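You operate a simulated robot arm through the tools that you are given. There is no shell and no other tool.

The job below is to be done with a simulated two-armed robot. You get a single attempt, and the scene is never put back.

TASK
Put the banded copper blanks that says "LOT 23" from the top of the packing bench on the steel plate and the banded copper blanks labelled "LOT 21" on the slot 91 of the blue rack. Put two of the silver one-peg blocks from the upper shelf under the packing bench on the teal tray. Put the blue-taped coil on the upper shelf under the packing bench away on the top of the coil bench. Do these in any order. Set down upright: silver one-peg block.

Only the result counts: the job must be done as asked and must still hold three seconds after the hand-in. Knocking over, shifting, dropping, spilling or breaking anything else fails it.

THE ROBOT
Two 7-joint arms with three-finger grippers on one trunk, on a base that drives. Base frame: it is fixed to the floor where the robot stands at the start and does not move with it; the origin is under the middle of the robot, x ahead of it, y to its left, z up; the surface under the hand at the start is at about z = 840. Lengths are in mm, angles in degrees, forces in N, time in s.
The left shoulder is at the start at [42, 154, 1007], the right one opposite. With the tool pointing down near the work surface each hand reaches from about 160 to 620 mm from the robot's upright axis, wherever it stands, measured 20 degrees to its own side. Places, roughly: SLOT 91 of the blue rack (18x20 cm) [-1500, -1700, 800]; blue-taped coil [500, -1500, 500]; teal tray [500, -1250, 500]; top of the coil bench [-14200, -1800, 800]. Payload 2.69 kg a hand.
The tool frame of a hand sits at the grasp point between the pads (the TCP): z along the fingers, y along the line on which they close. The tips reach 29 mm beyond it. Largest opening 120 mm; the body of the gripper starts 78 mm behind the TCP.
Orientation is that of the tool frame in the base frame, as [roll, pitch, yaw] about the fixed x, y, z axes, in that order (R = Rz(yaw) Ry(pitch) Rx(roll)). With the fingers straight down and closing along the base's y, the tool's x points along the base's -x, its y along +y and its z along -z.

THE INTERFACE
- The arms move only by the tool play_rows. It takes "left_rows", "right_rows" or both (then of equal length, played together; a hand with none holds still); each is a list of rows, each a list of 7 numbers: the shift along the tool's x, y, z in mm, then the turn, a rotation vector about the tool's x, y, z in degrees, then the closure, from 0 (fully open) to 1 (shut). In form: [[x, y, z, wx, wy, wz, grip], ...]. A call has 1 to 20 rows; each row is the pose to reach, as a shift and turn from the pose commanded when the call began, along the tool's axes at that moment. A row lasts 0.2 s, in which the tool goes at most 50 mm and 8.6 degrees; a call with a longer step from one row to the next is refused whole, and so is a gripper value outside its range. Where a pose cannot be reached the arm comes as near as it can. A force on the tool above 40 N (or 10 N above the force at the start of the call, whichever is more), or a blocked arm, ends the call early, and 0.2 s more pass. Each finger halts on what it meets, pressing with about 25 N; the grip force reading is that of the motor and also rises with nothing between the fingers. The clock runs only during rows and for 0.2 s after the last one: add rows that repeat a pose to give the fingers time. It gives the time, the measured TCP pose, the force on the tool (base axes), the opening and the grip force at its end, in the units of the frame above (readings bear some noise), with the torque about the TCP (base axes, N m) and any sound that the robot's microphone picked up.
- Cameras (640 x 400 px; columns grow to the right, rows downward): "scene" is now at [146.4, -15.1, 1158.3]; the picture's right is [-0.30, -0.95, 0.00], its down [-0.49, 0.15, -0.86] and it looks along [0.82, -0.26, -0.51] (base axes); focal length 214 px, centre (320, 200). "left" rides on the left gripper at [63, 0, -104] in its tool frame; the picture's right is [0.00, 1.00, 0.00], its down [-0.83, 0.00, -0.56] and it looks along [-0.56, 0.00, 0.83] (tool axes); focal length 275 px, centre (320, 200). "right" rides on the right gripper at [63, 0, -104] in its tool frame; the picture's right is [0.00, 1.00, 0.00], its down [-0.83, 0.00, -0.56] and it looks along [-0.56, 0.00, 0.83] (tool axes); focal length 275 px, centre (320, 200). There is no depth. A picture from a camera that has moved, and an enlarged one, comes with that camera's place and axes in the base frame and with its lens. The place of the scene camera against the robot may be out by one fixed shift of up to 18 mm in any direction.
- grab_frame(camera): a new picture of that camera. No time passes.
- slide_trunk(by): slides the trunk up (or, below 0, down) by that many mm; the arms and the scene camera ride with it, the base frame stays. It gives what a move gives, with no picture.
- drive_base(legs): drives the robot by 1 to 6 legs, each [ahead, left, turn to the left] in mm, mm and degrees, along the robot's own axes; the way and the turn of a leg run together, so that a leg with both is an arc; at most 1500 mm and 180 degrees a leg. The arms and the cameras ride along, it lands a little off, and it stops where it bumps. It gives what a move gives.
- head_to(pan, tilt): turns the head with the scene camera to pan (to the left, within 80 degrees either way) and tilt (down, from -29 to 69), counted from straight ahead of the robot. It gives what a move gives.
- zoom(camera, box): a new picture of the part [left, top, right, bottom] of that camera's present view, enlarged. No time passes.
- finish_job(): hands the job in; it is judged then, once.

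Nothing tells you exact positions but the pictures and the camera data. Unless the task says otherwise, let go and move clear before handing in.

The tools are called after ">>>" as name(argument=value, ...) on one line, values as JSON. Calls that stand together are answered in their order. play_rows: Moves the arms, as the interface text tells. Its arguments: {"type":"object","properties":{"left_rows":{"type":"array","items":{"type":"array","items":{"type":"number"}}},"right_rows":{"type":"array","items":{"type":"array","items":{"type":"number"}}}},"required":[]} The other tools are called the same way: slide_trunk (by) slides the trunk up or down; drive_base (legs) drives the base; head_to (pan, tilt) turns the head that bears the scene camera; grab_frame (camera) takes a picture; zoom (camera, box) takes an enlarged picture of a part of a camera's view; finish_job () hands the job in.

At the start:

```text
time_s: 0.0
left_eef_pos: [344.3, -9.9, 1020.4]
left_tcp_rot: [-179.9, 0.2, -180.0]
left_wrist_force: [-0.6, -0.1, -0.4]
left_moment: [0.0, 0.02, -0.01]
left_opening: 120.1
left_grasp_force: 0.1
right_eef_pos: [291.0, -283.1, 1020.5]
right_tcp_rot: [-179.9, -0.1, 180.0]
right_wrist_force: [0.5, -1.2, 0.0]
right_moment: [0.01, 0.01, 0.01]
right_opening: 119.9
right_grasp_force: 0.0
trunk travel left (down, up): [-375.0, 63.0]
robot x, y, heading: [1.6, 4.0, -0.1]
head pan, tilt: [-17.6, 30.7]
```

scene: 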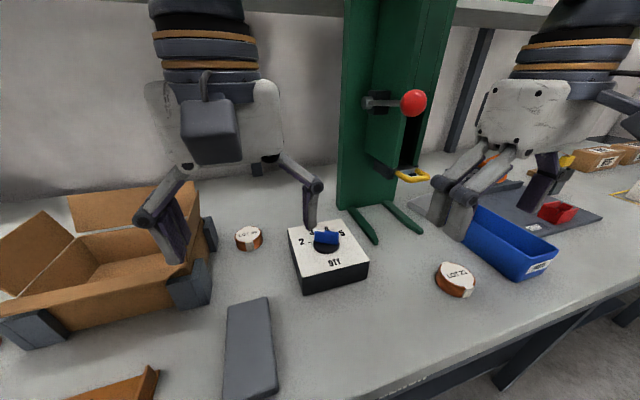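
right: 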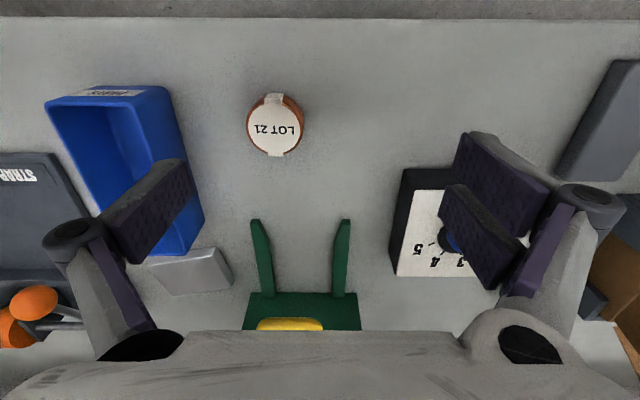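
left: 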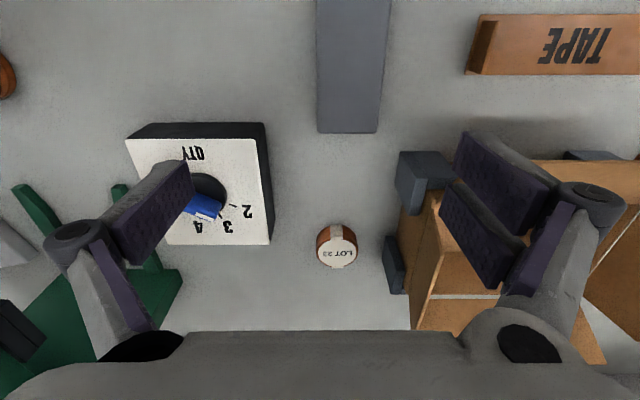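

I see the packing bench with two small banded copper blanks (apparently LOT 21 near the right hand, LOT 23 or 22 near the left hand). I'll look around and zoom on the labels first.

>>> zoom(camera="left", box=[280, 200, 400, 290])

>>> zoom(camera="right", box=[220, 70, 340, 170])

>>> zoom(camera="scene", box=[420, 100, 640, 300])

>>> head_to(pan=-70, tilt=30)

>>> grab_frame(camera="scene")

>>> head_to(pan=40, tilt=30)

>>> grab_frame(camera="scene")

```text
4.44 times, centred on (340, 245) of left
camera zoom: at [280.4, -9.3, 1124.4], right [0.0, 1.0, 0.0], down [0.83, 0.0, 0.56], along [0.56, 0.0, -0.83], focal length 1224 px, centre (231, 0)
```

zoom: 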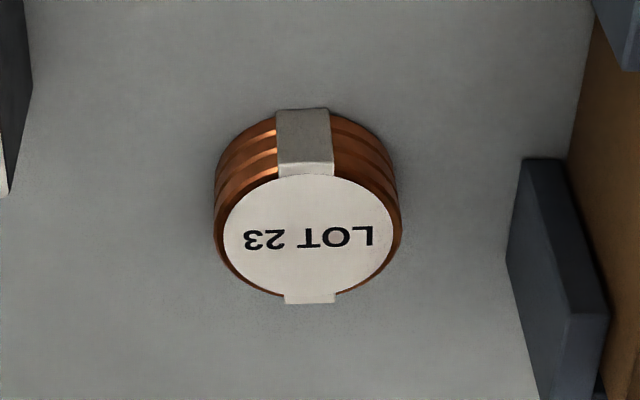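

```text
4.00 times, centred on (280, 120) of right
camera zoom: at [227.9, -284.6, 1125.6], right [0.0, 1.0, 0.0], down [0.83, 0.0, 0.56], along [0.56, 0.0, -0.83], focal length 1101 px, centre (480, 520)
```

zoom: 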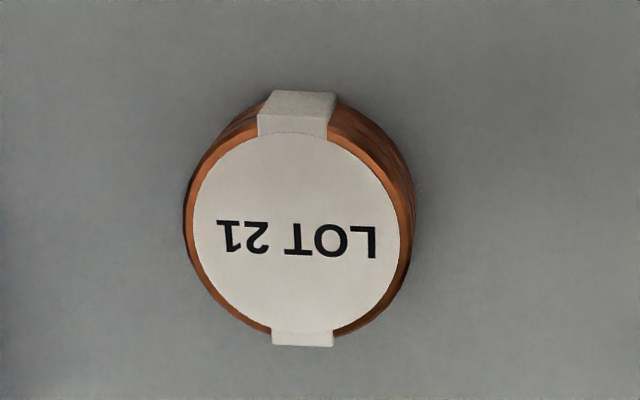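

```text
2.00 times, centred on (530, 200) of scene
camera zoom: at [146.4, -15.1, 1158.3], right [-0.3, -0.95, 0.0], down [-0.49, 0.15, -0.86], along [0.82, -0.26, -0.51], focal length 429 px, centre (-100, 200)
```

zoom: 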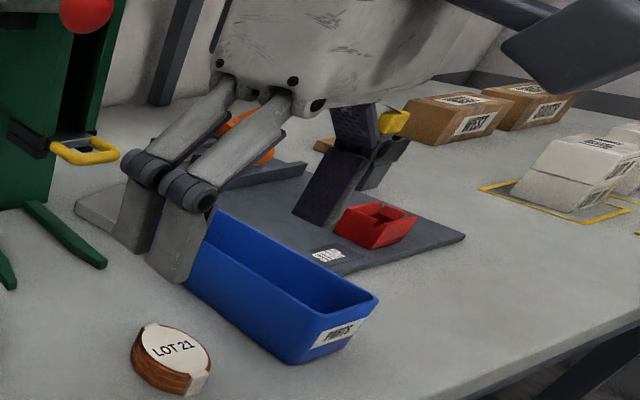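

```text
time_s: 1.2
left_eef_pos: [343.9, -9.2, 1022.1]
left_tcp_rot: [-180.0, 0.1, -179.9]
left_wrist_force: [-0.9, 0.4, -0.1]
left_moment: [0.01, 0.04, 0.0]
left_opening: 120.1
left_grasp_force: 0.1
right_eef_pos: [289.5, -283.6, 1021.4]
right_tcp_rot: [180.0, 0.0, 179.9]
right_wrist_force: [-0.4, -0.1, 0.5]
right_moment: [0.02, -0.02, -0.03]
right_opening: 120.0
right_grasp_force: 0.0
trunk travel left (down, up): [-375.0, 63.0]
robot x, y, heading: [2.9, -2.0, 0.2]
head pan, tilt: [-70.0, 30.0]
```

```text
taken
camera scene: at [91.4, -72.9, 1159.3], right [-0.94, -0.34, 0.0], down [-0.17, 0.47, -0.87], along [0.3, -0.81, -0.5], focal length 214 px, centre (320, 200)
```

scene: 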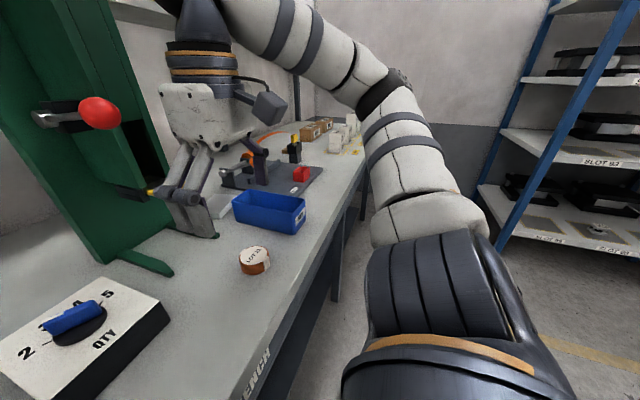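

```text
time_s: 3.1
left_eef_pos: [343.2, -9.8, 1021.7]
left_tcp_rot: [-179.9, 0.1, 180.0]
left_wrist_force: [0.6, 0.1, 0.7]
left_moment: [0.01, -0.01, 0.03]
left_opening: 120.0
left_grasp_force: 0.0
right_eef_pos: [290.6, -282.2, 1021.6]
right_tcp_rot: [179.9, 0.0, 180.0]
right_wrist_force: [-0.5, 0.9, -0.2]
right_moment: [0.01, -0.03, -0.01]
right_opening: 119.9
right_grasp_force: 0.0
trunk travel left (down, up): [-375.0, 63.0]
robot x, y, heading: [0.9, 3.2, -0.3]
head pan, tilt: [40.0, 30.0]
```

```text
taken
camera scene: at [129.7, 70.2, 1159.3], right [0.64, -0.77, 0.0], down [-0.38, -0.32, -0.87], along [0.66, 0.56, -0.5], focal length 214 px, centre (320, 200)
```

scene: 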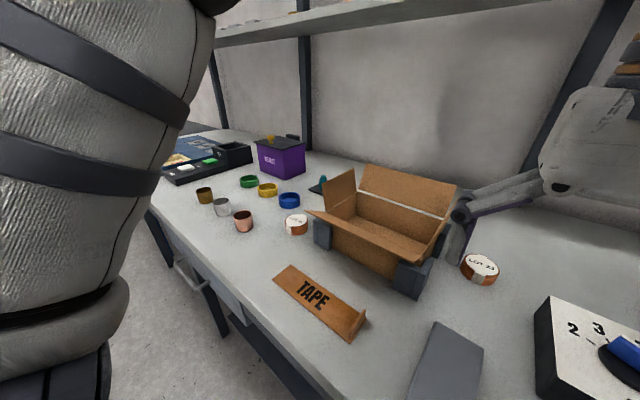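

Another blank sits by the carton; I need to read it and find the steel plate. I'll inspect closer.

>>> zoom(camera="scene", box=[160, 130, 360, 255])

>>> zoom(camera="right", box=[0, 140, 280, 330])

>>> head_to(pan=0, tilt=45)

>>> grab_frame(camera="scene")

>>> head_to(pan=80, tilt=20)

>>> grab_frame(camera="scene")

>>> head_to(pan=-80, tilt=10)

>>> grab_frame(camera="scene")

```text
3.20 times, centred on (260, 192) of scene
camera zoom: at [129.7, 70.2, 1159.3], right [0.64, -0.77, 0.0], down [-0.38, -0.32, -0.87], along [0.66, 0.56, -0.5], focal length 686 px, centre (512, 224)
```

zoom: 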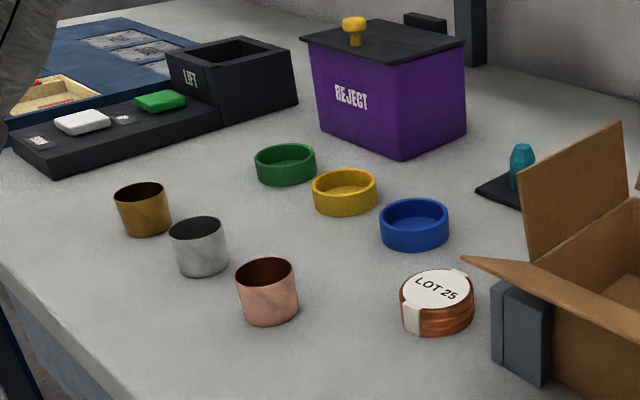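

```text
2.11 times, centred on (140, 235) of right
camera zoom: at [227.9, -284.6, 1125.6], right [0.0, 1.0, 0.0], down [0.83, 0.0, 0.56], along [0.56, 0.0, -0.83], focal length 580 px, centre (699, 126)
```

zoom: 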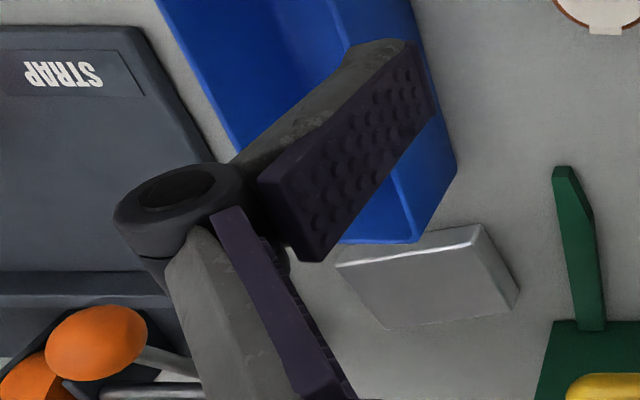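

```text
time_s: 4.2
left_eef_pos: [343.7, -10.6, 1020.6]
left_tcp_rot: [-179.9, 0.2, 180.0]
left_wrist_force: [-0.2, -0.3, 0.5]
left_moment: [0.0, -0.02, -0.04]
left_opening: 119.7
left_grasp_force: 0.2
right_eef_pos: [291.2, -284.1, 1021.8]
right_tcp_rot: [-180.0, -0.1, -180.0]
right_wrist_force: [-0.5, -0.1, 0.1]
right_moment: [-0.01, 0.0, 0.02]
right_opening: 120.1
right_grasp_force: 0.0
trunk travel left (down, up): [-375.0, 63.0]
robot x, y, heading: [-0.1, 2.4, 0.0]
head pan, tilt: [0.0, 45.0]
```

```text
taken
camera scene: at [141.7, 12.2, 1136.7], right [0.0, -1.0, 0.0], down [-0.71, 0.0, -0.71], along [0.71, 0.0, -0.71], focal length 214 px, centre (320, 200)
```

scene: 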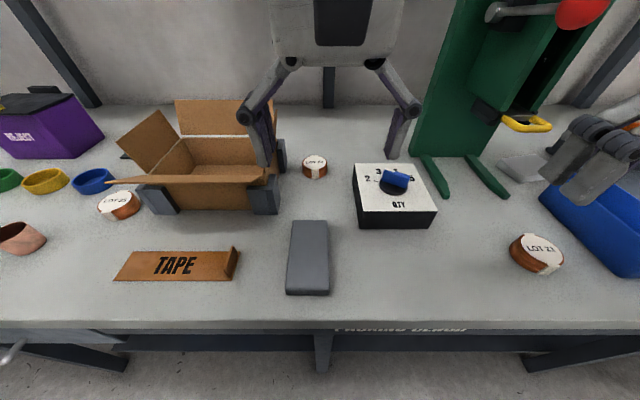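

```text
time_s: 5.7
left_eef_pos: [344.2, -9.6, 1021.5]
left_tcp_rot: [-179.9, 0.1, 179.9]
left_wrist_force: [0.6, -0.6, 0.1]
left_moment: [0.0, 0.02, 0.0]
left_opening: 120.0
left_grasp_force: 0.0
right_eef_pos: [290.8, -283.0, 1020.8]
right_tcp_rot: [-179.9, -0.1, -180.0]
right_wrist_force: [-0.3, 1.0, -0.3]
right_moment: [0.01, 0.01, 0.02]
right_opening: 120.0
right_grasp_force: 0.0
trunk travel left (down, up): [-375.0, 63.0]
robot x, y, heading: [-1.1, 1.0, -0.0]
head pan, tilt: [80.0, 20.0]
```

```text
taken
camera scene: at [76.7, 103.8, 1175.3], right [0.98, -0.17, 0.0], down [-0.06, -0.34, -0.94], along [0.16, 0.93, -0.34], focal length 214 px, centre (320, 200)
```

scene: 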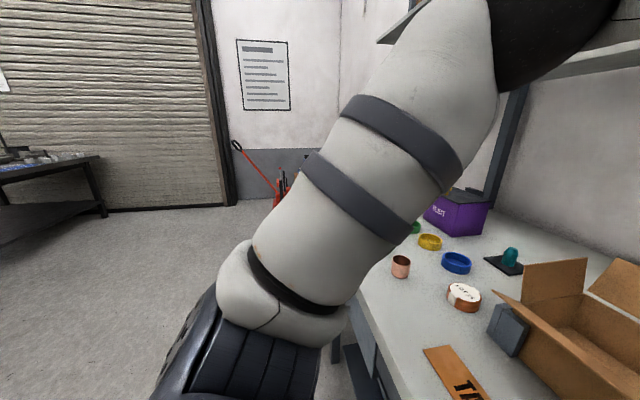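

```text
time_s: 8.2
left_eef_pos: [343.7, -10.1, 1021.2]
left_tcp_rot: [-179.9, 0.1, -179.9]
left_wrist_force: [0.4, -0.1, 0.6]
left_moment: [-0.02, -0.03, -0.01]
left_opening: 120.1
left_grasp_force: 0.1
right_eef_pos: [290.9, -283.4, 1020.7]
right_tcp_rot: [-180.0, 0.0, -180.0]
right_wrist_force: [0.3, 0.1, 0.1]
right_moment: [0.01, 0.01, 0.02]
right_opening: 120.0
right_grasp_force: 0.1
trunk travel left (down, up): [-375.0, 63.0]
robot x, y, heading: [-0.4, -1.3, 0.0]
head pan, tilt: [-80.0, 10.0]
```

```text
taken
camera scene: at [76.6, -79.5, 1191.6], right [-0.98, -0.17, 0.0], down [-0.03, 0.17, -0.98], along [0.17, -0.97, -0.17], focal length 214 px, centre (320, 200)
```

scene: 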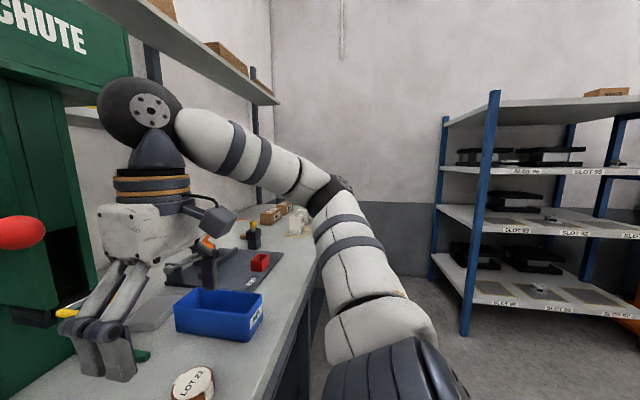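

I can see LOT 23 near [525, 11], LOT 21 near [319, -327], and two plate-like objects (a silvery one by the press near [541,-475], a dark slab near [318,18]). I'll check which is the steel plate.

>>> head_to(pan=-30, tilt=45)

>>> grab_frame(camera="scene")

>>> zoom(camera="left", box=[270, 0, 430, 140])

>>> zoom(camera="right", box=[120, 220, 280, 320])

>>> zoom(camera="right", box=[520, 40, 640, 240])

```text
time_s: 9.3
left_eef_pos: [343.6, -9.7, 1022.1]
left_tcp_rot: [-179.9, 0.0, 180.0]
left_wrist_force: [-0.6, 0.4, -0.5]
left_moment: [-0.01, 0.02, 0.01]
left_opening: 120.1
left_grasp_force: 0.1
right_eef_pos: [290.8, -283.9, 1020.0]
right_tcp_rot: [-179.9, -0.1, 179.9]
right_wrist_force: [0.4, 0.5, -0.1]
right_moment: [-0.01, -0.02, 0.01]
right_opening: 119.9
right_grasp_force: 0.1
trunk travel left (down, up): [-375.0, 63.0]
robot x, y, heading: [-5.5, 0.7, 0.1]
head pan, tilt: [-30.0, 45.0]
```

```text
taken
camera scene: at [130.8, -28.6, 1136.7], right [-0.5, -0.87, 0.0], down [-0.61, 0.35, -0.71], along [0.61, -0.35, -0.71], focal length 214 px, centre (320, 200)
```

scene: 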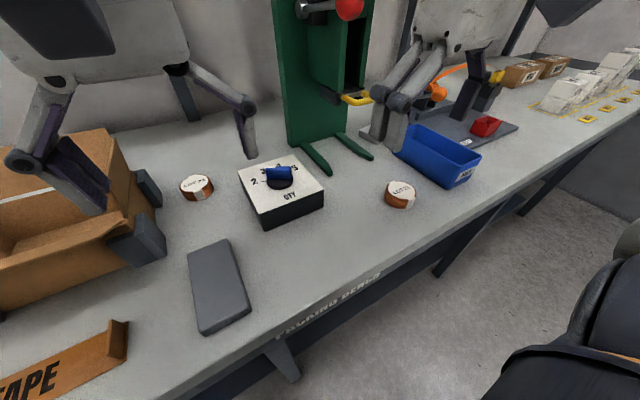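

```text
2.86 times, centred on (350, 70) of left
camera zoom: at [280.4, -9.3, 1124.4], right [0.0, 1.0, 0.0], down [0.83, 0.0, 0.56], along [0.56, 0.0, -0.83], focal length 786 px, centre (234, 571)
```

zoom: 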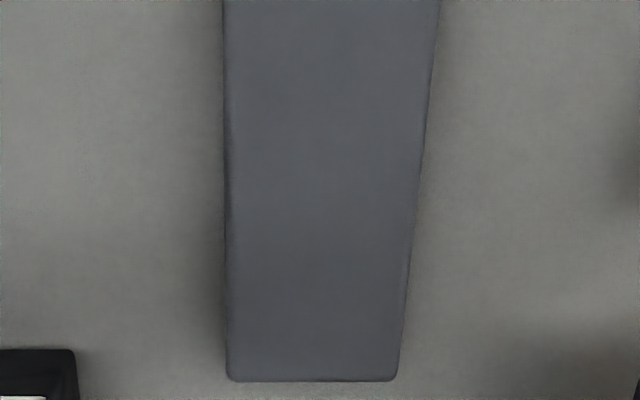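

```text
4.00 times, centred on (200, 270) of right
camera zoom: at [227.8, -284.6, 1125.6], right [0.0, 1.0, 0.0], down [0.83, 0.0, 0.56], along [0.56, 0.0, -0.83], focal length 1101 px, centre (800, -80)
```

zoom: 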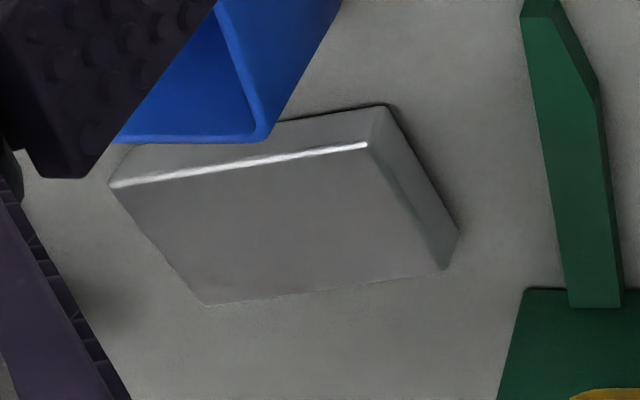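

```text
2.00 times, centred on (580, 140) of right
camera zoom: at [227.8, -284.6, 1125.6], right [0.0, 1.0, 0.0], down [0.83, 0.0, 0.56], along [0.56, 0.0, -0.83], focal length 551 px, centre (-200, 320)
```

zoom: 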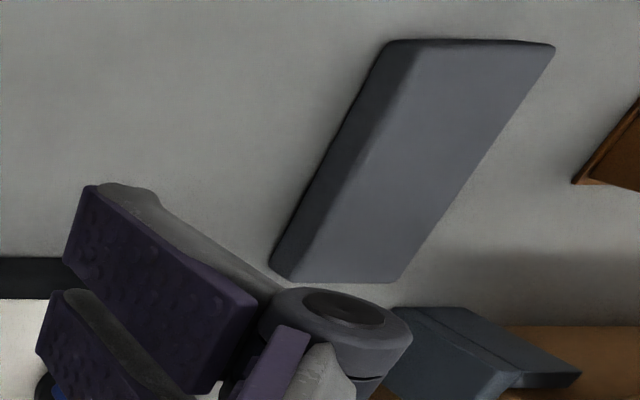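

The silvery rectangular block by the press (approx. 95×67×20 mm at [535,-467]) looks like the steel plate; the dark slab is matte. First I move the left hand above LOT 23 and check it with the wrist camera.

>>> play_rows(left_rows=[[-45, 5, 0, 0, 0, 0, 0], [-90, 10, 0, 0, 0, 0, 0], [-135, 15, 0, 0, 0, 0, 0], [-178, 21, 0, 0, 0, 0, 0], [-181, 21, 0, 0, 0, 0, 0]])

>>> grab_frame(camera="left")

>>> head_to(pan=0, tilt=35)

>>> grab_frame(camera="scene")

```text
time_s: 10.5
left_eef_pos: [511.0, 14.5, 1018.8]
left_tcp_rot: [-179.9, 0.0, 179.9]
left_wrist_force: [0.3, 0.5, 0.6]
left_moment: [0.03, -0.01, 0.01]
left_opening: 120.2
left_grasp_force: 0.0
left hand out of reach, approached as far as the arm can: row 4, 5
right_eef_pos: [291.1, -283.6, 1021.0]
right_tcp_rot: [180.0, -0.1, -179.9]
right_wrist_force: [0.1, -0.1, -0.1]
right_moment: [0.0, -0.01, 0.01]
right_opening: 120.1
right_grasp_force: 0.0
trunk travel left (down, up): [-375.0, 63.0]
robot x, y, heading: [-1.2, 1.2, 0.3]
head pan, tilt: [-30.0, 45.0]
```

```text
taken
camera left: at [448.8, 14.9, 1122.2], right [0.01, 1.0, 0.0], down [0.83, 0.0, 0.56], along [0.56, 0.0, -0.83], focal length 275 px, centre (320, 200)
```

left: 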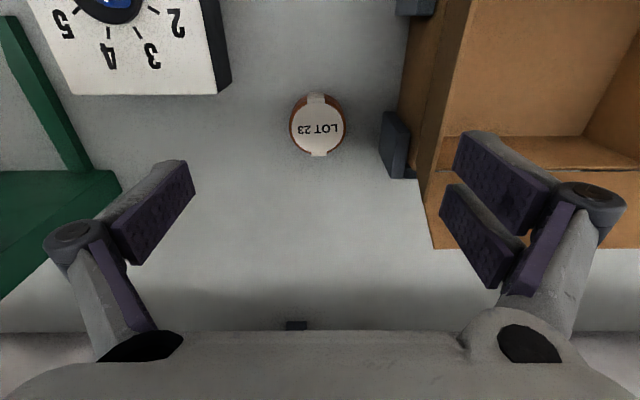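

```text
time_s: 11.5
left_eef_pos: [512.8, 13.7, 1018.3]
left_tcp_rot: [-179.9, 0.0, -180.0]
left_wrist_force: [0.5, 0.2, 0.3]
left_moment: [0.01, 0.02, 0.0]
left_opening: 120.0
left_grasp_force: 0.0
right_eef_pos: [289.9, -284.2, 1021.3]
right_tcp_rot: [-180.0, 0.0, 180.0]
right_wrist_force: [0.1, 0.9, -0.4]
right_moment: [-0.03, 0.01, 0.0]
right_opening: 120.1
right_grasp_force: 0.1
trunk travel left (down, up): [-375.0, 63.0]
robot x, y, heading: [-0.0, -2.0, 0.0]
head pan, tilt: [0.0, 35.0]
```

```text
taken
camera scene: at [148.5, 12.0, 1151.5], right [0.0, -1.0, 0.0], down [-0.57, 0.0, -0.82], along [0.82, 0.0, -0.57], focal length 214 px, centre (320, 200)
```

scene: 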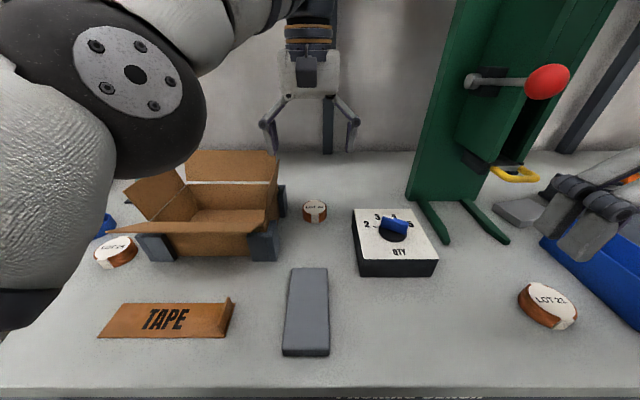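

LOT 23's top is near [535, 12, ~860]. The left hand is at its reach limit at this height, so I lower first.

>>> play_rows(left_rows=[[0, 0, 40, 0, 0, 0, 0.2], [0, 0, 80, 0, 0, 0, 0.4], [-10, 0, 90, 0, 0, 0, 0.4], [-10, 0, 90, 0, 0, 0, 0.4]])

>>> grab_frame(camera="left")

```text
time_s: 12.5
left_eef_pos: [521.8, 15.7, 926.8]
left_tcp_rot: [-179.9, 0.1, -179.9]
left_wrist_force: [-1.2, -0.2, -0.6]
left_moment: [0.04, -0.01, 0.0]
left_opening: 71.9
left_grasp_force: 0.0
right_eef_pos: [290.0, -283.4, 1021.1]
right_tcp_rot: [180.0, 0.1, -180.0]
right_wrist_force: [-0.3, 0.3, -0.1]
right_moment: [0.01, -0.03, -0.02]
right_opening: 120.0
right_grasp_force: 0.1
trunk travel left (down, up): [-375.0, 63.0]
robot x, y, heading: [-3.9, -2.2, -0.1]
head pan, tilt: [0.0, 35.0]
```

```text
taken
camera left: at [458.3, 17.0, 1030.2], right [0.0, 1.0, 0.0], down [0.83, 0.0, 0.56], along [0.56, 0.0, -0.83], focal length 275 px, centre (320, 200)
```

left: 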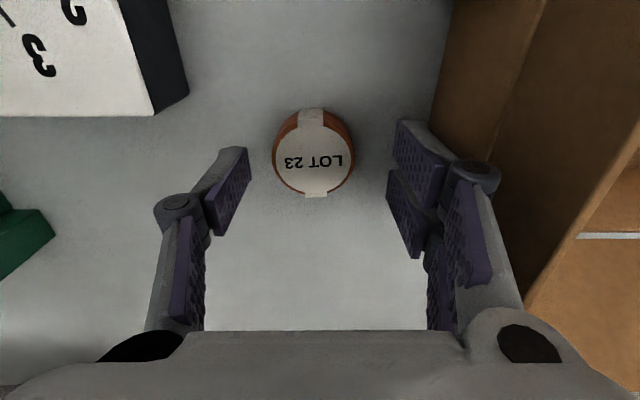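

I'm now nearly over the blank; offset is about +20 mm in x and −4 mm in y. I align at this height, then check again.

>>> play_rows(left_rows=[[-10, -4, 5, 0, 0, 0, 0.4], [-20, -4, 15, 0, 0, 0, 0.4], [-20, -4, 15, 0, 0, 0, 0.4]])

>>> grab_frame(camera="left")

```text
time_s: 13.3
left_eef_pos: [541.7, 11.8, 912.1]
left_tcp_rot: [-179.8, 0.2, 180.0]
left_wrist_force: [-0.7, -0.6, 0.1]
left_moment: [0.02, 0.01, 0.0]
left_opening: 71.8
left_grasp_force: 0.0
right_eef_pos: [291.0, -283.9, 1021.2]
right_tcp_rot: [-180.0, 0.1, 180.0]
right_wrist_force: [0.7, 0.2, 0.7]
right_moment: [-0.04, 0.04, 0.0]
right_opening: 120.3
right_grasp_force: 0.0
trunk travel left (down, up): [-375.0, 63.0]
robot x, y, heading: [1.4, 6.3, 0.2]
head pan, tilt: [0.0, 35.0]
```

```text
taken
camera left: at [478.3, 12.4, 1016.4], right [0.0, 1.0, 0.0], down [0.83, 0.0, 0.56], along [0.56, 0.0, -0.83], focal length 275 px, centre (320, 200)
```

left: 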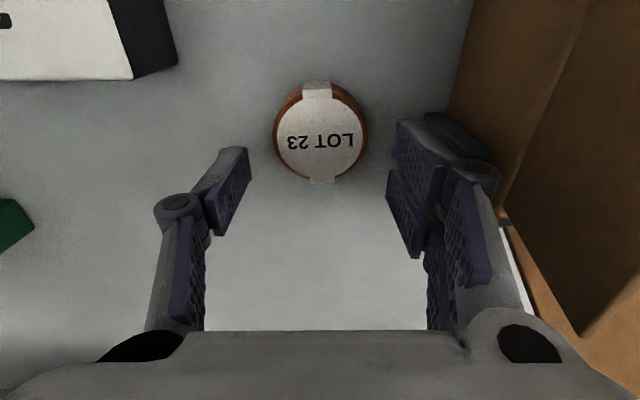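

Aligned. I descend to just above the table and grip.

>>> play_rows(left_rows=[[0, 0, 15, 0, 0, 0, 0.4], [0, 0, 30, 0, 0, 0, 0.4], [0, 0, 38, 0, 0, 0, 0.4], [0, 0, 38, 0, 0, 0, 0.6], [0, 0, 38, 0, 0, 0, 0.8], [0, 0, 38, 0, 0, 0, 0.8]])

>>> grab_frame(camera="left")

```text
time_s: 14.7
left_eef_pos: [540.9, 8.9, 874.5]
left_tcp_rot: [180.0, 0.0, -180.0]
left_wrist_force: [1.2, 0.3, 2.1]
left_moment: [-0.03, -0.03, 0.0]
left_opening: 54.6
left_grasp_force: 25.1
right_eef_pos: [290.3, -283.0, 1020.4]
right_tcp_rot: [-180.0, -0.1, 180.0]
right_wrist_force: [0.0, -0.2, 0.6]
right_moment: [0.04, 0.0, 0.02]
right_opening: 119.9
right_grasp_force: 0.0
trunk travel left (down, up): [-375.0, 63.0]
robot x, y, heading: [2.1, 3.1, 0.2]
head pan, tilt: [0.0, 35.0]
```

```text
taken
camera left: at [477.7, 10.8, 977.6], right [0.0, 1.0, 0.0], down [0.83, 0.0, 0.56], along [0.56, 0.0, -0.83], focal length 275 px, centre (320, 200)
```

left: 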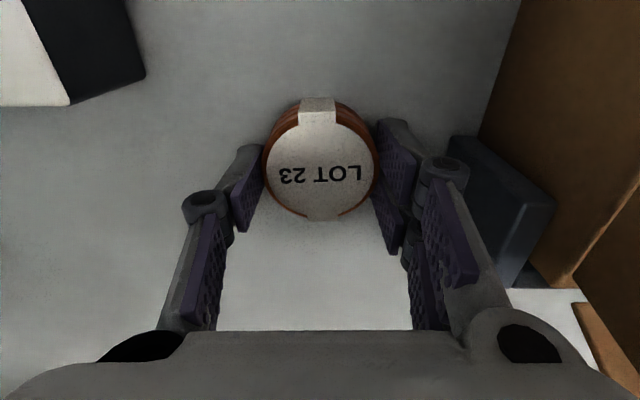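

LOT 23 gripped (54.6 mm). I lift it straight and retract, then line up the right hand on LOT 21.

>>> play_rows(left_rows=[[0, 0, -30, 0, 0, 0, 0.8], [0, 0, -70, 0, 0, 0, 0.8], [0, 0, -100, 0, 0, 0, 0.8], [45, 0, -125, 0, 0, 0, 0.8], [90, 0, -140, 0, 0, 0, 0.8], [135, 0, -140, 0, 0, 0, 0.8], [180, 0, -140, 0, 0, 0, 0.8], [180, 0, -140, 0, 0, 0, 0.8]])

>>> play_rows(right_rows=[[-20, -20, 30, 0, 0, 0, 0.2], [-30, -44, 70, 0, 0, 0, 0.3], [-30, -44, 100, 0, 0, 0, 0.35], [-30, -44, 100, 0, 0, 0, 0.35]])

>>> grab_frame(camera="right")

>>> grab_frame(camera="left")

```text
refused: row 4 steps farther than a row can; nothing moved
```

```text
time_s: 15.7
left_eef_pos: [540.4, 10.4, 874.0]
left_tcp_rot: [-179.9, 0.1, -180.0]
left_wrist_force: [0.7, 0.8, 1.2]
left_moment: [-0.01, -0.04, 0.05]
left_opening: 54.7
left_grasp_force: 24.8
right_eef_pos: [321.1, -327.4, 917.1]
right_tcp_rot: [180.0, 0.0, 180.0]
right_wrist_force: [-0.5, -0.3, 0.3]
right_moment: [0.01, 0.02, 0.0]
right_opening: 78.1
right_grasp_force: 0.0
trunk travel left (down, up): [-375.0, 63.0]
robot x, y, heading: [0.4, 1.0, 0.2]
head pan, tilt: [0.0, 35.0]
```

```text
taken
camera right: at [257.6, -327.5, 1022.3], right [0.0, 1.0, 0.0], down [0.83, 0.0, 0.56], along [0.56, 0.0, -0.83], focal length 275 px, centre (320, 200)
```

right: 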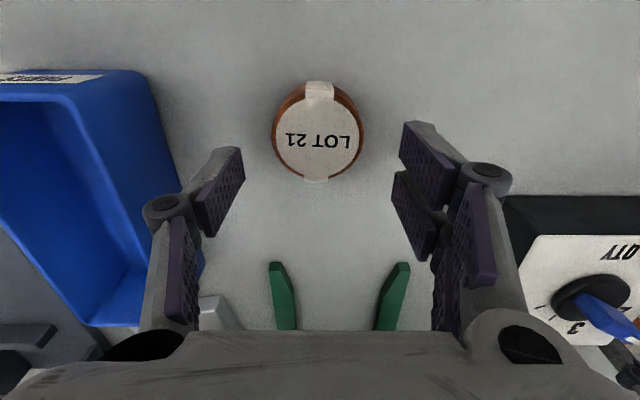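

```text
taken
camera left: at [477.6, 10.8, 977.6], right [0.0, 1.0, 0.0], down [0.83, 0.0, 0.56], along [0.56, 0.0, -0.83], focal length 275 px, centre (320, 200)
```

left: 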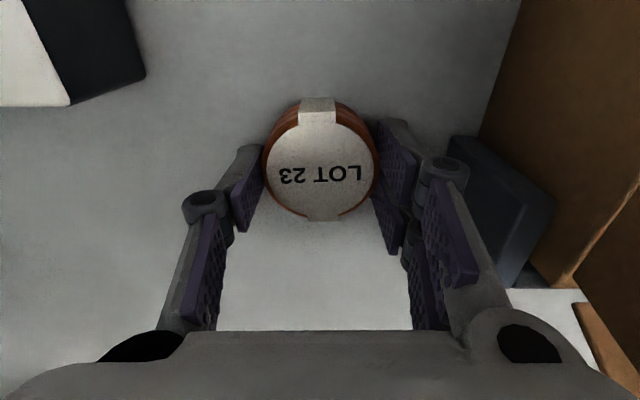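

LOT 21 is aligned beneath the right hand. I lift LOT 23 with the left while the right goes down and grips LOT 21.

>>> play_rows(left_rows=[[0, 0, -30, 0, 0, 0, 0.8], [0, 0, -70, 0, 0, 0, 0.8], [0, 0, -100, 0, 0, 0, 0.8], [40, 0, -120, 0, 0, 0, 0.8], [85, 0, -130, 0, 0, 0, 0.8], [130, 0, -130, 0, 0, 0, 0.8], [175, 0, -130, 0, 0, 0, 0.8], [175, 0, -130, 0, 0, 0, 0.8]], right_rows=[[0, -1, 15, 0, 0, 0, 0.35], [0, -1, 30, 0, 0, 0, 0.35], [0, -1, 43, 0, 0, 0, 0.35], [0, -1, 43, 0, 0, 0, 0.5], [0, -1, 43, 0, 0, 0, 0.65], [0, -1, 43, 0, 0, 0, 0.8], [0, -1, 43, 0, 0, 0, 0.8], [0, -1, 43, 0, 0, 0, 0.8]])

>>> grab_frame(camera="right")

>>> grab_frame(camera="left")

>>> grab_frame(camera="scene")

```text
time_s: 17.5
left_eef_pos: [497.8, -9.2, 1023.5]
left_tcp_rot: [-179.6, 0.2, -179.6]
left_wrist_force: [0.0, 0.2, -1.8]
left_moment: [0.04, 0.03, 0.01]
left_opening: 55.0
left_grasp_force: 24.9
left hand out of reach, approached as far as the arm can: row 3, 4, 5, 6, 7, 8
right_eef_pos: [320.8, -328.3, 876.5]
right_tcp_rot: [180.0, 0.0, -179.9]
right_wrist_force: [-0.1, 0.0, 0.1]
right_moment: [0.0, -0.02, -0.05]
right_opening: 54.7
right_grasp_force: 24.9
trunk travel left (down, up): [-375.0, 63.0]
robot x, y, heading: [-1.4, 4.5, -0.2]
head pan, tilt: [0.0, 35.0]
```

```text
taken
camera right: at [258.2, -328.3, 981.0], right [0.0, 1.0, 0.0], down [0.83, 0.0, 0.56], along [0.56, 0.0, -0.83], focal length 275 px, centre (320, 200)
```

right: 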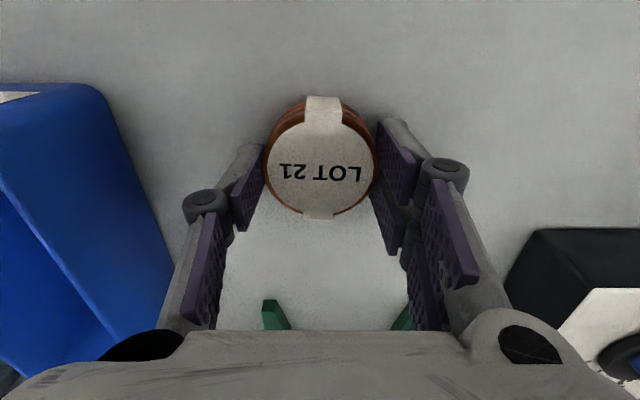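

```text
taken
camera left: at [435.5, -7.7, 1126.6], right [0.0, 1.0, -0.01], down [0.83, 0.01, 0.56], along [0.56, 0.0, -0.83], focal length 275 px, centre (320, 200)
```

left: 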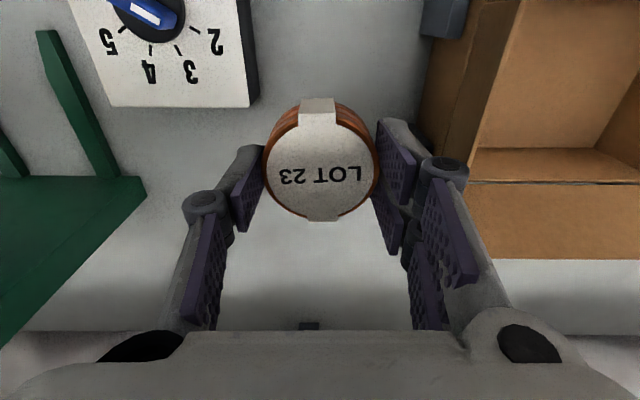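

```text
taken
camera scene: at [148.6, 12.1, 1151.5], right [0.0, -1.0, 0.0], down [-0.57, 0.0, -0.82], along [0.82, 0.0, -0.57], focal length 214 px, centre (320, 200)
```

scene: 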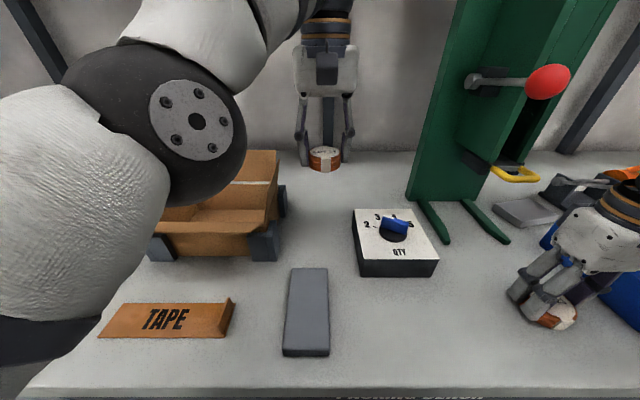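

Both blanks are gripped. I retract the left hand to a comfortable pose and lift the right hand.

>>> play_rows(left_rows=[[30, 5, 0, 0, 0, 0, 0.8], [70, 10, 0, 0, 0, 0, 0.8], [110, 15, 0, 0, 0, 0, 0.8], [150, 20, 0, 0, 0, 0, 0.8], [150, 20, 0, 0, 0, 0, 0.8]], right_rows=[[0, 0, -30, 0, 0, 0, 0.8], [0, 0, -70, 0, 0, 0, 0.8], [0, 0, -110, 0, 0, 0, 0.8], [0, 0, -140, 0, 0, 0, 0.8], [0, 0, -140, 0, 0, 0, 0.8]])

>>> grab_frame(camera="scene")

>>> grab_frame(camera="right")

```text
time_s: 18.7
left_eef_pos: [479.0, -29.2, 1040.7]
left_tcp_rot: [-180.0, 0.2, 179.9]
left_wrist_force: [0.1, -0.7, -1.5]
left_moment: [0.04, -0.01, -0.03]
left_opening: 55.0
left_grasp_force: 25.7
left hand out of reach, approached as far as the arm can: row 1, 2, 3, 4, 5
right_eef_pos: [320.0, -328.7, 1016.0]
right_tcp_rot: [179.9, 0.0, -180.0]
right_wrist_force: [0.7, 0.4, -2.2]
right_moment: [-0.02, -0.05, 0.01]
right_opening: 54.7
right_grasp_force: 25.2
trunk travel left (down, up): [-375.0, 63.0]
robot x, y, heading: [-4.3, 4.1, 0.3]
head pan, tilt: [0.0, 35.0]
```

```text
taken
camera scene: at [148.2, 11.5, 1151.6], right [0.0, -1.0, 0.0], down [-0.57, 0.0, -0.82], along [0.82, 0.0, -0.57], focal length 214 px, centre (320, 200)
```

scene: 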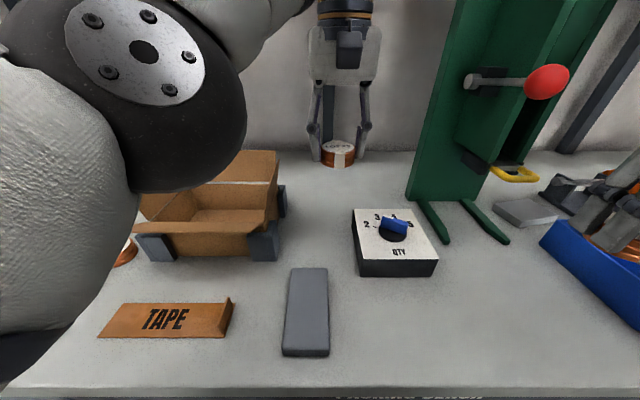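

```text
taken
camera right: at [257.2, -329.7, 1120.5], right [0.0, 1.0, 0.0], down [0.83, 0.0, 0.56], along [0.56, 0.0, -0.83], focal length 275 px, centre (320, 200)
```

right: 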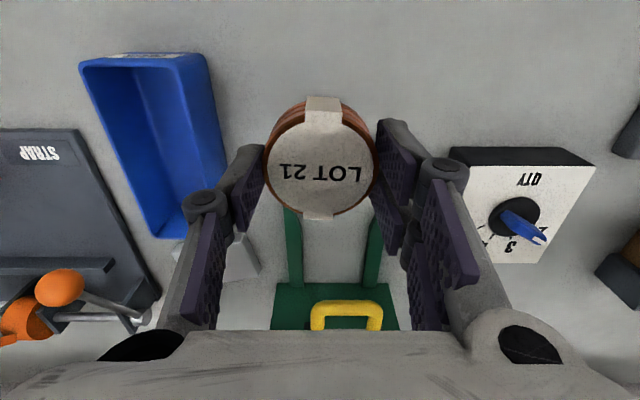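

The left arm is up against a limit; I'll lower it a bit first, then retract.

>>> play_rows(left_rows=[[0, 0, 30, 0, 0, 0, 0.8], [0, 0, 60, 0, 0, 0, 0.8], [0, 20, 80, 0, 0, 0, 0.8], [20, 30, 80, 0, 0, 0, 0.8], [20, 30, 80, 0, 0, 0, 0.8]])

```text
time_s: 19.9
left_eef_pos: [519.7, -4.5, 976.4]
left_tcp_rot: [-179.9, -0.1, -178.8]
left_wrist_force: [-0.1, 0.2, -2.6]
left_moment: [0.02, 0.0, -0.04]
left_opening: 54.5
left_grasp_force: 24.6
left hand out of reach, approached as far as the arm can: row 1, 2, 3, 4, 5
right_eef_pos: [319.0, -328.6, 1015.3]
right_tcp_rot: [-180.0, 0.0, -180.0]
right_wrist_force: [0.4, -0.1, -1.1]
right_moment: [-0.01, -0.01, 0.0]
right_opening: 54.8
right_grasp_force: 25.2
trunk travel left (down, up): [-375.0, 63.0]
robot x, y, heading: [-1.5, -1.9, 0.0]
head pan, tilt: [0.0, 35.0]
```

The left arm is fully straight (singular). I try small inward steps to unlock the elbow.

>>> play_rows(left_rows=[[4, 1.5, 2, 0, 0, 0, 0.8], [8, 3, 4, 0, 0, 0, 0.8], [14, 5, 6, 0, 0, 0, 0.8], [22, 8, 9, 0, 0, 0, 0.8], [22, 8, 9, 0, 0, 0, 0.8]])

```text
time_s: 21.1
left_eef_pos: [519.6, -6.0, 979.9]
left_tcp_rot: [-179.4, 0.1, -179.0]
left_wrist_force: [1.2, -0.2, -1.0]
left_moment: [0.01, 0.01, -0.02]
left_opening: 54.6
left_grasp_force: 24.8
left hand out of reach, approached as far as the arm can: row 1, 2, 3, 4, 5
right_eef_pos: [319.8, -328.2, 1016.5]
right_tcp_rot: [180.0, 0.0, -180.0]
right_wrist_force: [0.5, 0.0, -2.2]
right_moment: [-0.02, 0.0, 0.0]
right_opening: 54.4
right_grasp_force: 24.8
trunk travel left (down, up): [-375.0, 63.0]
robot x, y, heading: [2.2, -2.0, -0.1]
head pan, tilt: [0.0, 35.0]
```

Small inward steps don't unlock it. I'll move downward instead, where the target is well inside reach (the earlier path came from there).

>>> play_rows(left_rows=[[0, 5, 20, 0, 0, 0, 0.8], [0, 10, 40, 0, 0, 0, 0.8], [0, 15, 60, 0, 0, 0, 0.8], [0, 15, 70, 0, 0, 0, 0.8], [0, 15, 70, 0, 0, 0, 0.8], [0, 15, 70, 0, 0, 0, 0.8]])

```text
time_s: 22.5
left_eef_pos: [540.1, -9.1, 910.1]
left_tcp_rot: [180.0, 0.0, -179.9]
left_wrist_force: [0.0, 0.2, -1.8]
left_moment: [0.01, -0.01, 0.01]
left_opening: 55.0
left_grasp_force: 24.9
left hand out of reach, approached as far as the arm can: row 1, 2, 3, 4, 5, 6
right_eef_pos: [319.4, -327.2, 1014.3]
right_tcp_rot: [-180.0, 0.1, -180.0]
right_wrist_force: [0.0, -0.8, -1.3]
right_moment: [-0.03, 0.0, -0.04]
right_opening: 54.8
right_grasp_force: 24.9
trunk travel left (down, up): [-375.0, 63.0]
robot x, y, heading: [0.8, 0.2, -0.0]
head pan, tilt: [0.0, 35.0]
```

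Still locked straight. I'll rise back clear of the objects and try a sideways swing (towards −y) to make the elbow bend.

>>> play_rows(left_rows=[[5, 0, -40, 0, 0, 0, 0.8], [10, 0, -80, 0, 0, 0, 0.8], [20, 0, -110, 0, 0, 0, 0.8], [30, 0, -130, 0, 0, 0, 0.8], [30, 0, -130, 0, 0, 0, 0.8]])

>>> play_rows(left_rows=[[5, -10, 0, 0, 0, 0, 0.8], [10, -25, 0, 0, 0, 0, 0.8], [20, -45, 0, 0, 0, 0, 0.8], [30, -65, 0, 0, 0, 0, 0.8], [50, -85, 0, 0, 0, 0, 0.8], [50, -85, 0, 0, 0, 0, 0.8]])

>>> grab_frame(camera="scene")

```text
time_s: 23.7
left_eef_pos: [491.7, -8.7, 1039.9]
left_tcp_rot: [-179.9, 0.1, -180.0]
left_wrist_force: [-0.6, 0.8, -1.4]
left_moment: [0.03, -0.03, 0.0]
left_opening: 54.3
left_grasp_force: 24.4
left hand out of reach, approached as far as the arm can: row 1, 2, 3, 4, 5
right_eef_pos: [319.3, -329.0, 1015.3]
right_tcp_rot: [180.0, 0.0, -180.0]
right_wrist_force: [-0.4, -0.5, -1.4]
right_moment: [0.03, 0.01, 0.0]
right_opening: 54.8
right_grasp_force: 24.9
trunk travel left (down, up): [-375.0, 63.0]
robot x, y, heading: [-1.9, -1.2, 0.1]
head pan, tilt: [0.0, 35.0]
```

```text
time_s: 25.1
left_eef_pos: [440.0, -88.7, 1036.3]
left_tcp_rot: [-179.8, 0.2, -179.7]
left_wrist_force: [0.0, -0.5, -1.8]
left_moment: [0.03, 0.03, -0.01]
left_opening: 54.7
left_grasp_force: 25.5
left hand out of reach, approached as far as the arm can: row 2, 3, 4, 5, 6
right_eef_pos: [320.4, -328.7, 1014.9]
right_tcp_rot: [179.9, -0.1, -180.0]
right_wrist_force: [-0.4, 0.8, -1.8]
right_moment: [0.03, -0.01, -0.01]
right_opening: 54.8
right_grasp_force: 25.0
trunk travel left (down, up): [-375.0, 63.0]
robot x, y, heading: [-0.6, -0.9, -0.1]
head pan, tilt: [0.0, 35.0]
```

```text
taken
camera scene: at [148.8, 12.1, 1151.4], right [0.0, -1.0, 0.0], down [-0.57, 0.0, -0.82], along [0.82, 0.0, -0.57], focal length 214 px, centre (320, 200)
```

scene: 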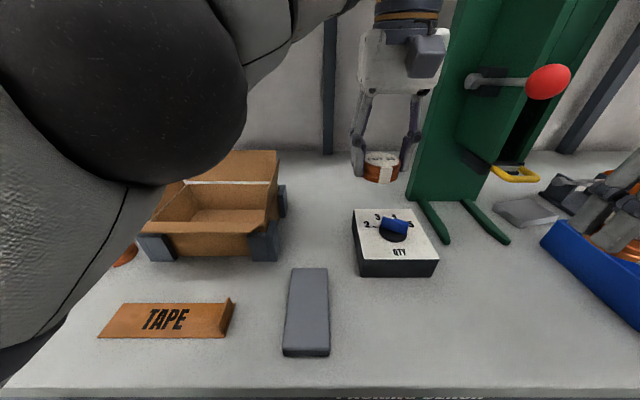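

It nearly reached that target, so the elbow is loosening. I continue inward.

>>> play_rows(left_rows=[[10, 0, 5, 0, 0, 0, 0.8], [20, 0, 10, 0, 0, 0, 0.8], [40, 0, 20, 0, 0, 0, 0.8], [60, 0, 20, 0, 0, 0, 0.8], [80, 0, 20, 0, 0, 0, 0.8], [80, 0, 20, 0, 0, 0, 0.8]])

```text
time_s: 26.5
left_eef_pos: [361.2, -93.5, 1016.6]
left_tcp_rot: [-179.9, 0.1, -180.0]
left_wrist_force: [0.0, -0.2, -1.1]
left_moment: [0.01, -0.01, 0.0]
left_opening: 54.6
left_grasp_force: 25.3
right_eef_pos: [320.4, -328.1, 1014.4]
right_tcp_rot: [180.0, -0.1, -179.9]
right_wrist_force: [1.1, 0.5, -2.2]
right_moment: [-0.03, 0.02, 0.01]
right_opening: 54.7
right_grasp_force: 25.1
trunk travel left (down, up): [-375.0, 63.0]
robot x, y, heading: [2.5, 2.9, -0.0]
head pan, tilt: [0.0, 35.0]
```

The elbow is free again. The press's red lever ball is near [406,-226,1124], so I pull both hands in, back up, then shift right towards the steel plate.

>>> play_rows(left_rows=[[15, 25, 0, 0, 0, 0, 0.8], [30, 55, 0, 0, 0, 0, 0.8], [45, 85, 0, 0, 0, 0, 0.8], [60, 110, 0, 0, 0, 0, 0.8], [60, 120, 0, 0, 0, 0, 0.8]], right_rows=[[15, 0, -5, 0, 0, 0, 0.8], [30, 0, -10, 0, 0, 0, 0.8], [45, 0, -15, 0, 0, 0, 0.8], [60, 0, -15, 0, 0, 0, 0.8], [60, 0, -15, 0, 0, 0, 0.8]])

>>> slide_trunk(by=55)

>>> drive_base(legs=[[-200, 0, 0]])

>>> grab_frame(camera="scene")

```text
time_s: 27.7
left_eef_pos: [299.2, 25.8, 1015.1]
left_tcp_rot: [-179.9, 0.0, 180.0]
left_wrist_force: [0.8, -0.3, -2.0]
left_moment: [-0.02, 0.02, -0.05]
left_opening: 54.6
left_grasp_force: 25.0
right_eef_pos: [273.7, -311.0, 1016.1]
right_tcp_rot: [180.0, 0.0, -180.0]
right_wrist_force: [0.8, 0.1, -2.6]
right_moment: [0.03, 0.0, 0.0]
right_opening: 54.8
right_grasp_force: 24.3
right hand out of reach, approached as far as the arm can: row 2, 3, 4, 5
trunk travel left (down, up): [-375.0, 63.0]
robot x, y, heading: [3.1, -1.8, -0.2]
head pan, tilt: [0.0, 35.0]
```

```text
time_s: 28.6
left_eef_pos: [300.7, 27.6, 1069.5]
left_tcp_rot: [-180.0, 0.1, -180.0]
left_wrist_force: [0.8, -0.2, -1.5]
left_moment: [0.03, 0.02, 0.02]
left_opening: 54.6
left_grasp_force: 25.3
right_eef_pos: [275.5, -308.9, 1068.6]
right_tcp_rot: [180.0, -0.2, 180.0]
right_wrist_force: [-0.1, 0.5, -1.4]
right_moment: [0.01, 0.01, -0.03]
right_opening: 54.9
right_grasp_force: 24.5
trunk travel left (down, up): [-430.0, 8.0]
robot x, y, heading: [-2.0, -0.9, -0.3]
head pan, tilt: [0.0, 35.0]
```

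```text
time_s: 30.2
left_eef_pos: [100.9, 29.6, 1071.3]
left_tcp_rot: [-179.9, 0.1, -179.6]
left_wrist_force: [-0.7, -1.4, -0.8]
left_moment: [0.01, -0.06, -0.01]
left_opening: 54.4
left_grasp_force: 25.0
right_eef_pos: [77.8, -307.0, 1070.4]
right_tcp_rot: [180.0, 0.0, -179.7]
right_wrist_force: [-0.7, 0.4, -1.7]
right_moment: [0.0, -0.02, 0.01]
right_opening: 54.5
right_grasp_force: 24.8
trunk travel left (down, up): [-430.0, 8.0]
robot x, y, heading: [-195.2, -4.2, 0.3]
head pan, tilt: [0.0, 35.0]
```

```text
taken
camera scene: at [-101.9, 12.0, 1215.3], right [0.01, -1.0, 0.0], down [-0.57, 0.0, -0.82], along [0.82, 0.01, -0.57], focal length 214 px, centre (320, 200)
```

scene: 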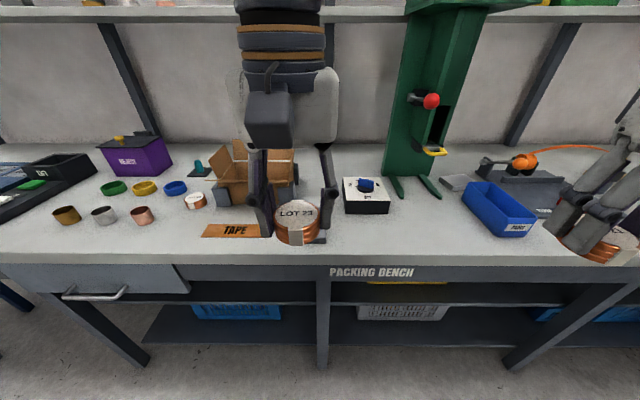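

I can see the whole bench front now, with shelves underneath. I drive right about 560 mm, then look before moving forward.

>>> drive_base(legs=[[0, -560, 0]])

>>> grab_frame(camera="scene")

>>> head_to(pan=-45, tilt=35)

>>> grab_frame(camera="scene")

```text
time_s: 35.1
left_eef_pos: [103.4, -542.5, 1069.4]
left_tcp_rot: [-180.0, 0.1, -179.6]
left_wrist_force: [-0.2, -0.7, -1.6]
left_moment: [0.0, 0.02, -0.03]
left_opening: 54.8
left_grasp_force: 25.0
right_eef_pos: [82.2, -878.4, 1070.1]
right_tcp_rot: [-179.9, 0.0, -179.5]
right_wrist_force: [-0.2, 0.3, -2.5]
right_moment: [-0.02, 0.01, 0.02]
right_opening: 54.5
right_grasp_force: 25.0
trunk travel left (down, up): [-430.0, 8.0]
robot x, y, heading: [-191.5, -574.1, 0.5]
head pan, tilt: [0.0, 35.0]
```

```text
taken
camera scene: at [-97.5, -558.7, 1215.3], right [0.01, -1.0, 0.0], down [-0.57, 0.0, -0.82], along [0.82, 0.01, -0.57], focal length 214 px, centre (320, 200)
```

scene: 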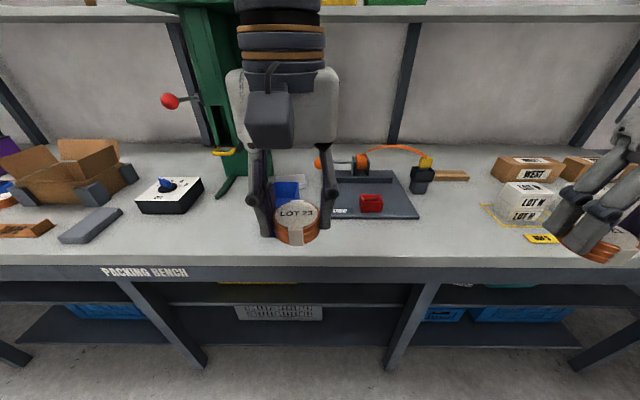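

```text
time_s: 36.2
left_eef_pos: [104.9, -541.4, 1070.3]
left_tcp_rot: [-179.9, 0.0, -179.6]
left_wrist_force: [0.0, 0.1, -2.6]
left_moment: [0.04, -0.04, 0.0]
left_opening: 54.8
left_grasp_force: 25.0
right_eef_pos: [82.1, -879.1, 1069.5]
right_tcp_rot: [-180.0, 0.0, -179.6]
right_wrist_force: [0.4, 0.7, -1.2]
right_moment: [0.01, 0.0, 0.0]
right_opening: 54.6
right_grasp_force: 24.9
trunk travel left (down, up): [-430.0, 8.0]
robot x, y, heading: [-193.8, -571.3, 0.4]
head pan, tilt: [-45.0, 35.0]
```

```text
taken
camera scene: at [-122.8, -621.0, 1215.3], right [-0.7, -0.71, 0.0], down [-0.41, 0.4, -0.82], along [0.58, -0.57, -0.57], focal length 214 px, centre (320, 200)
```

scene: 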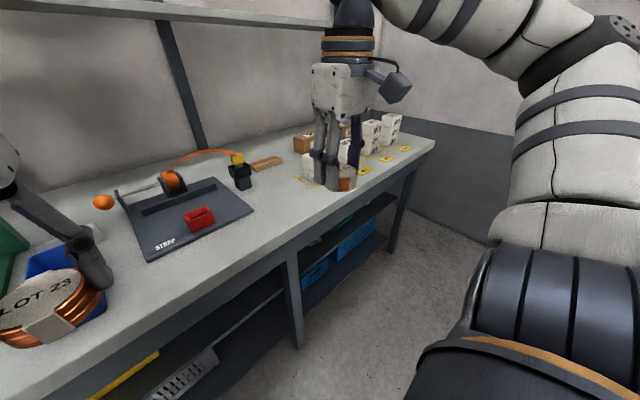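

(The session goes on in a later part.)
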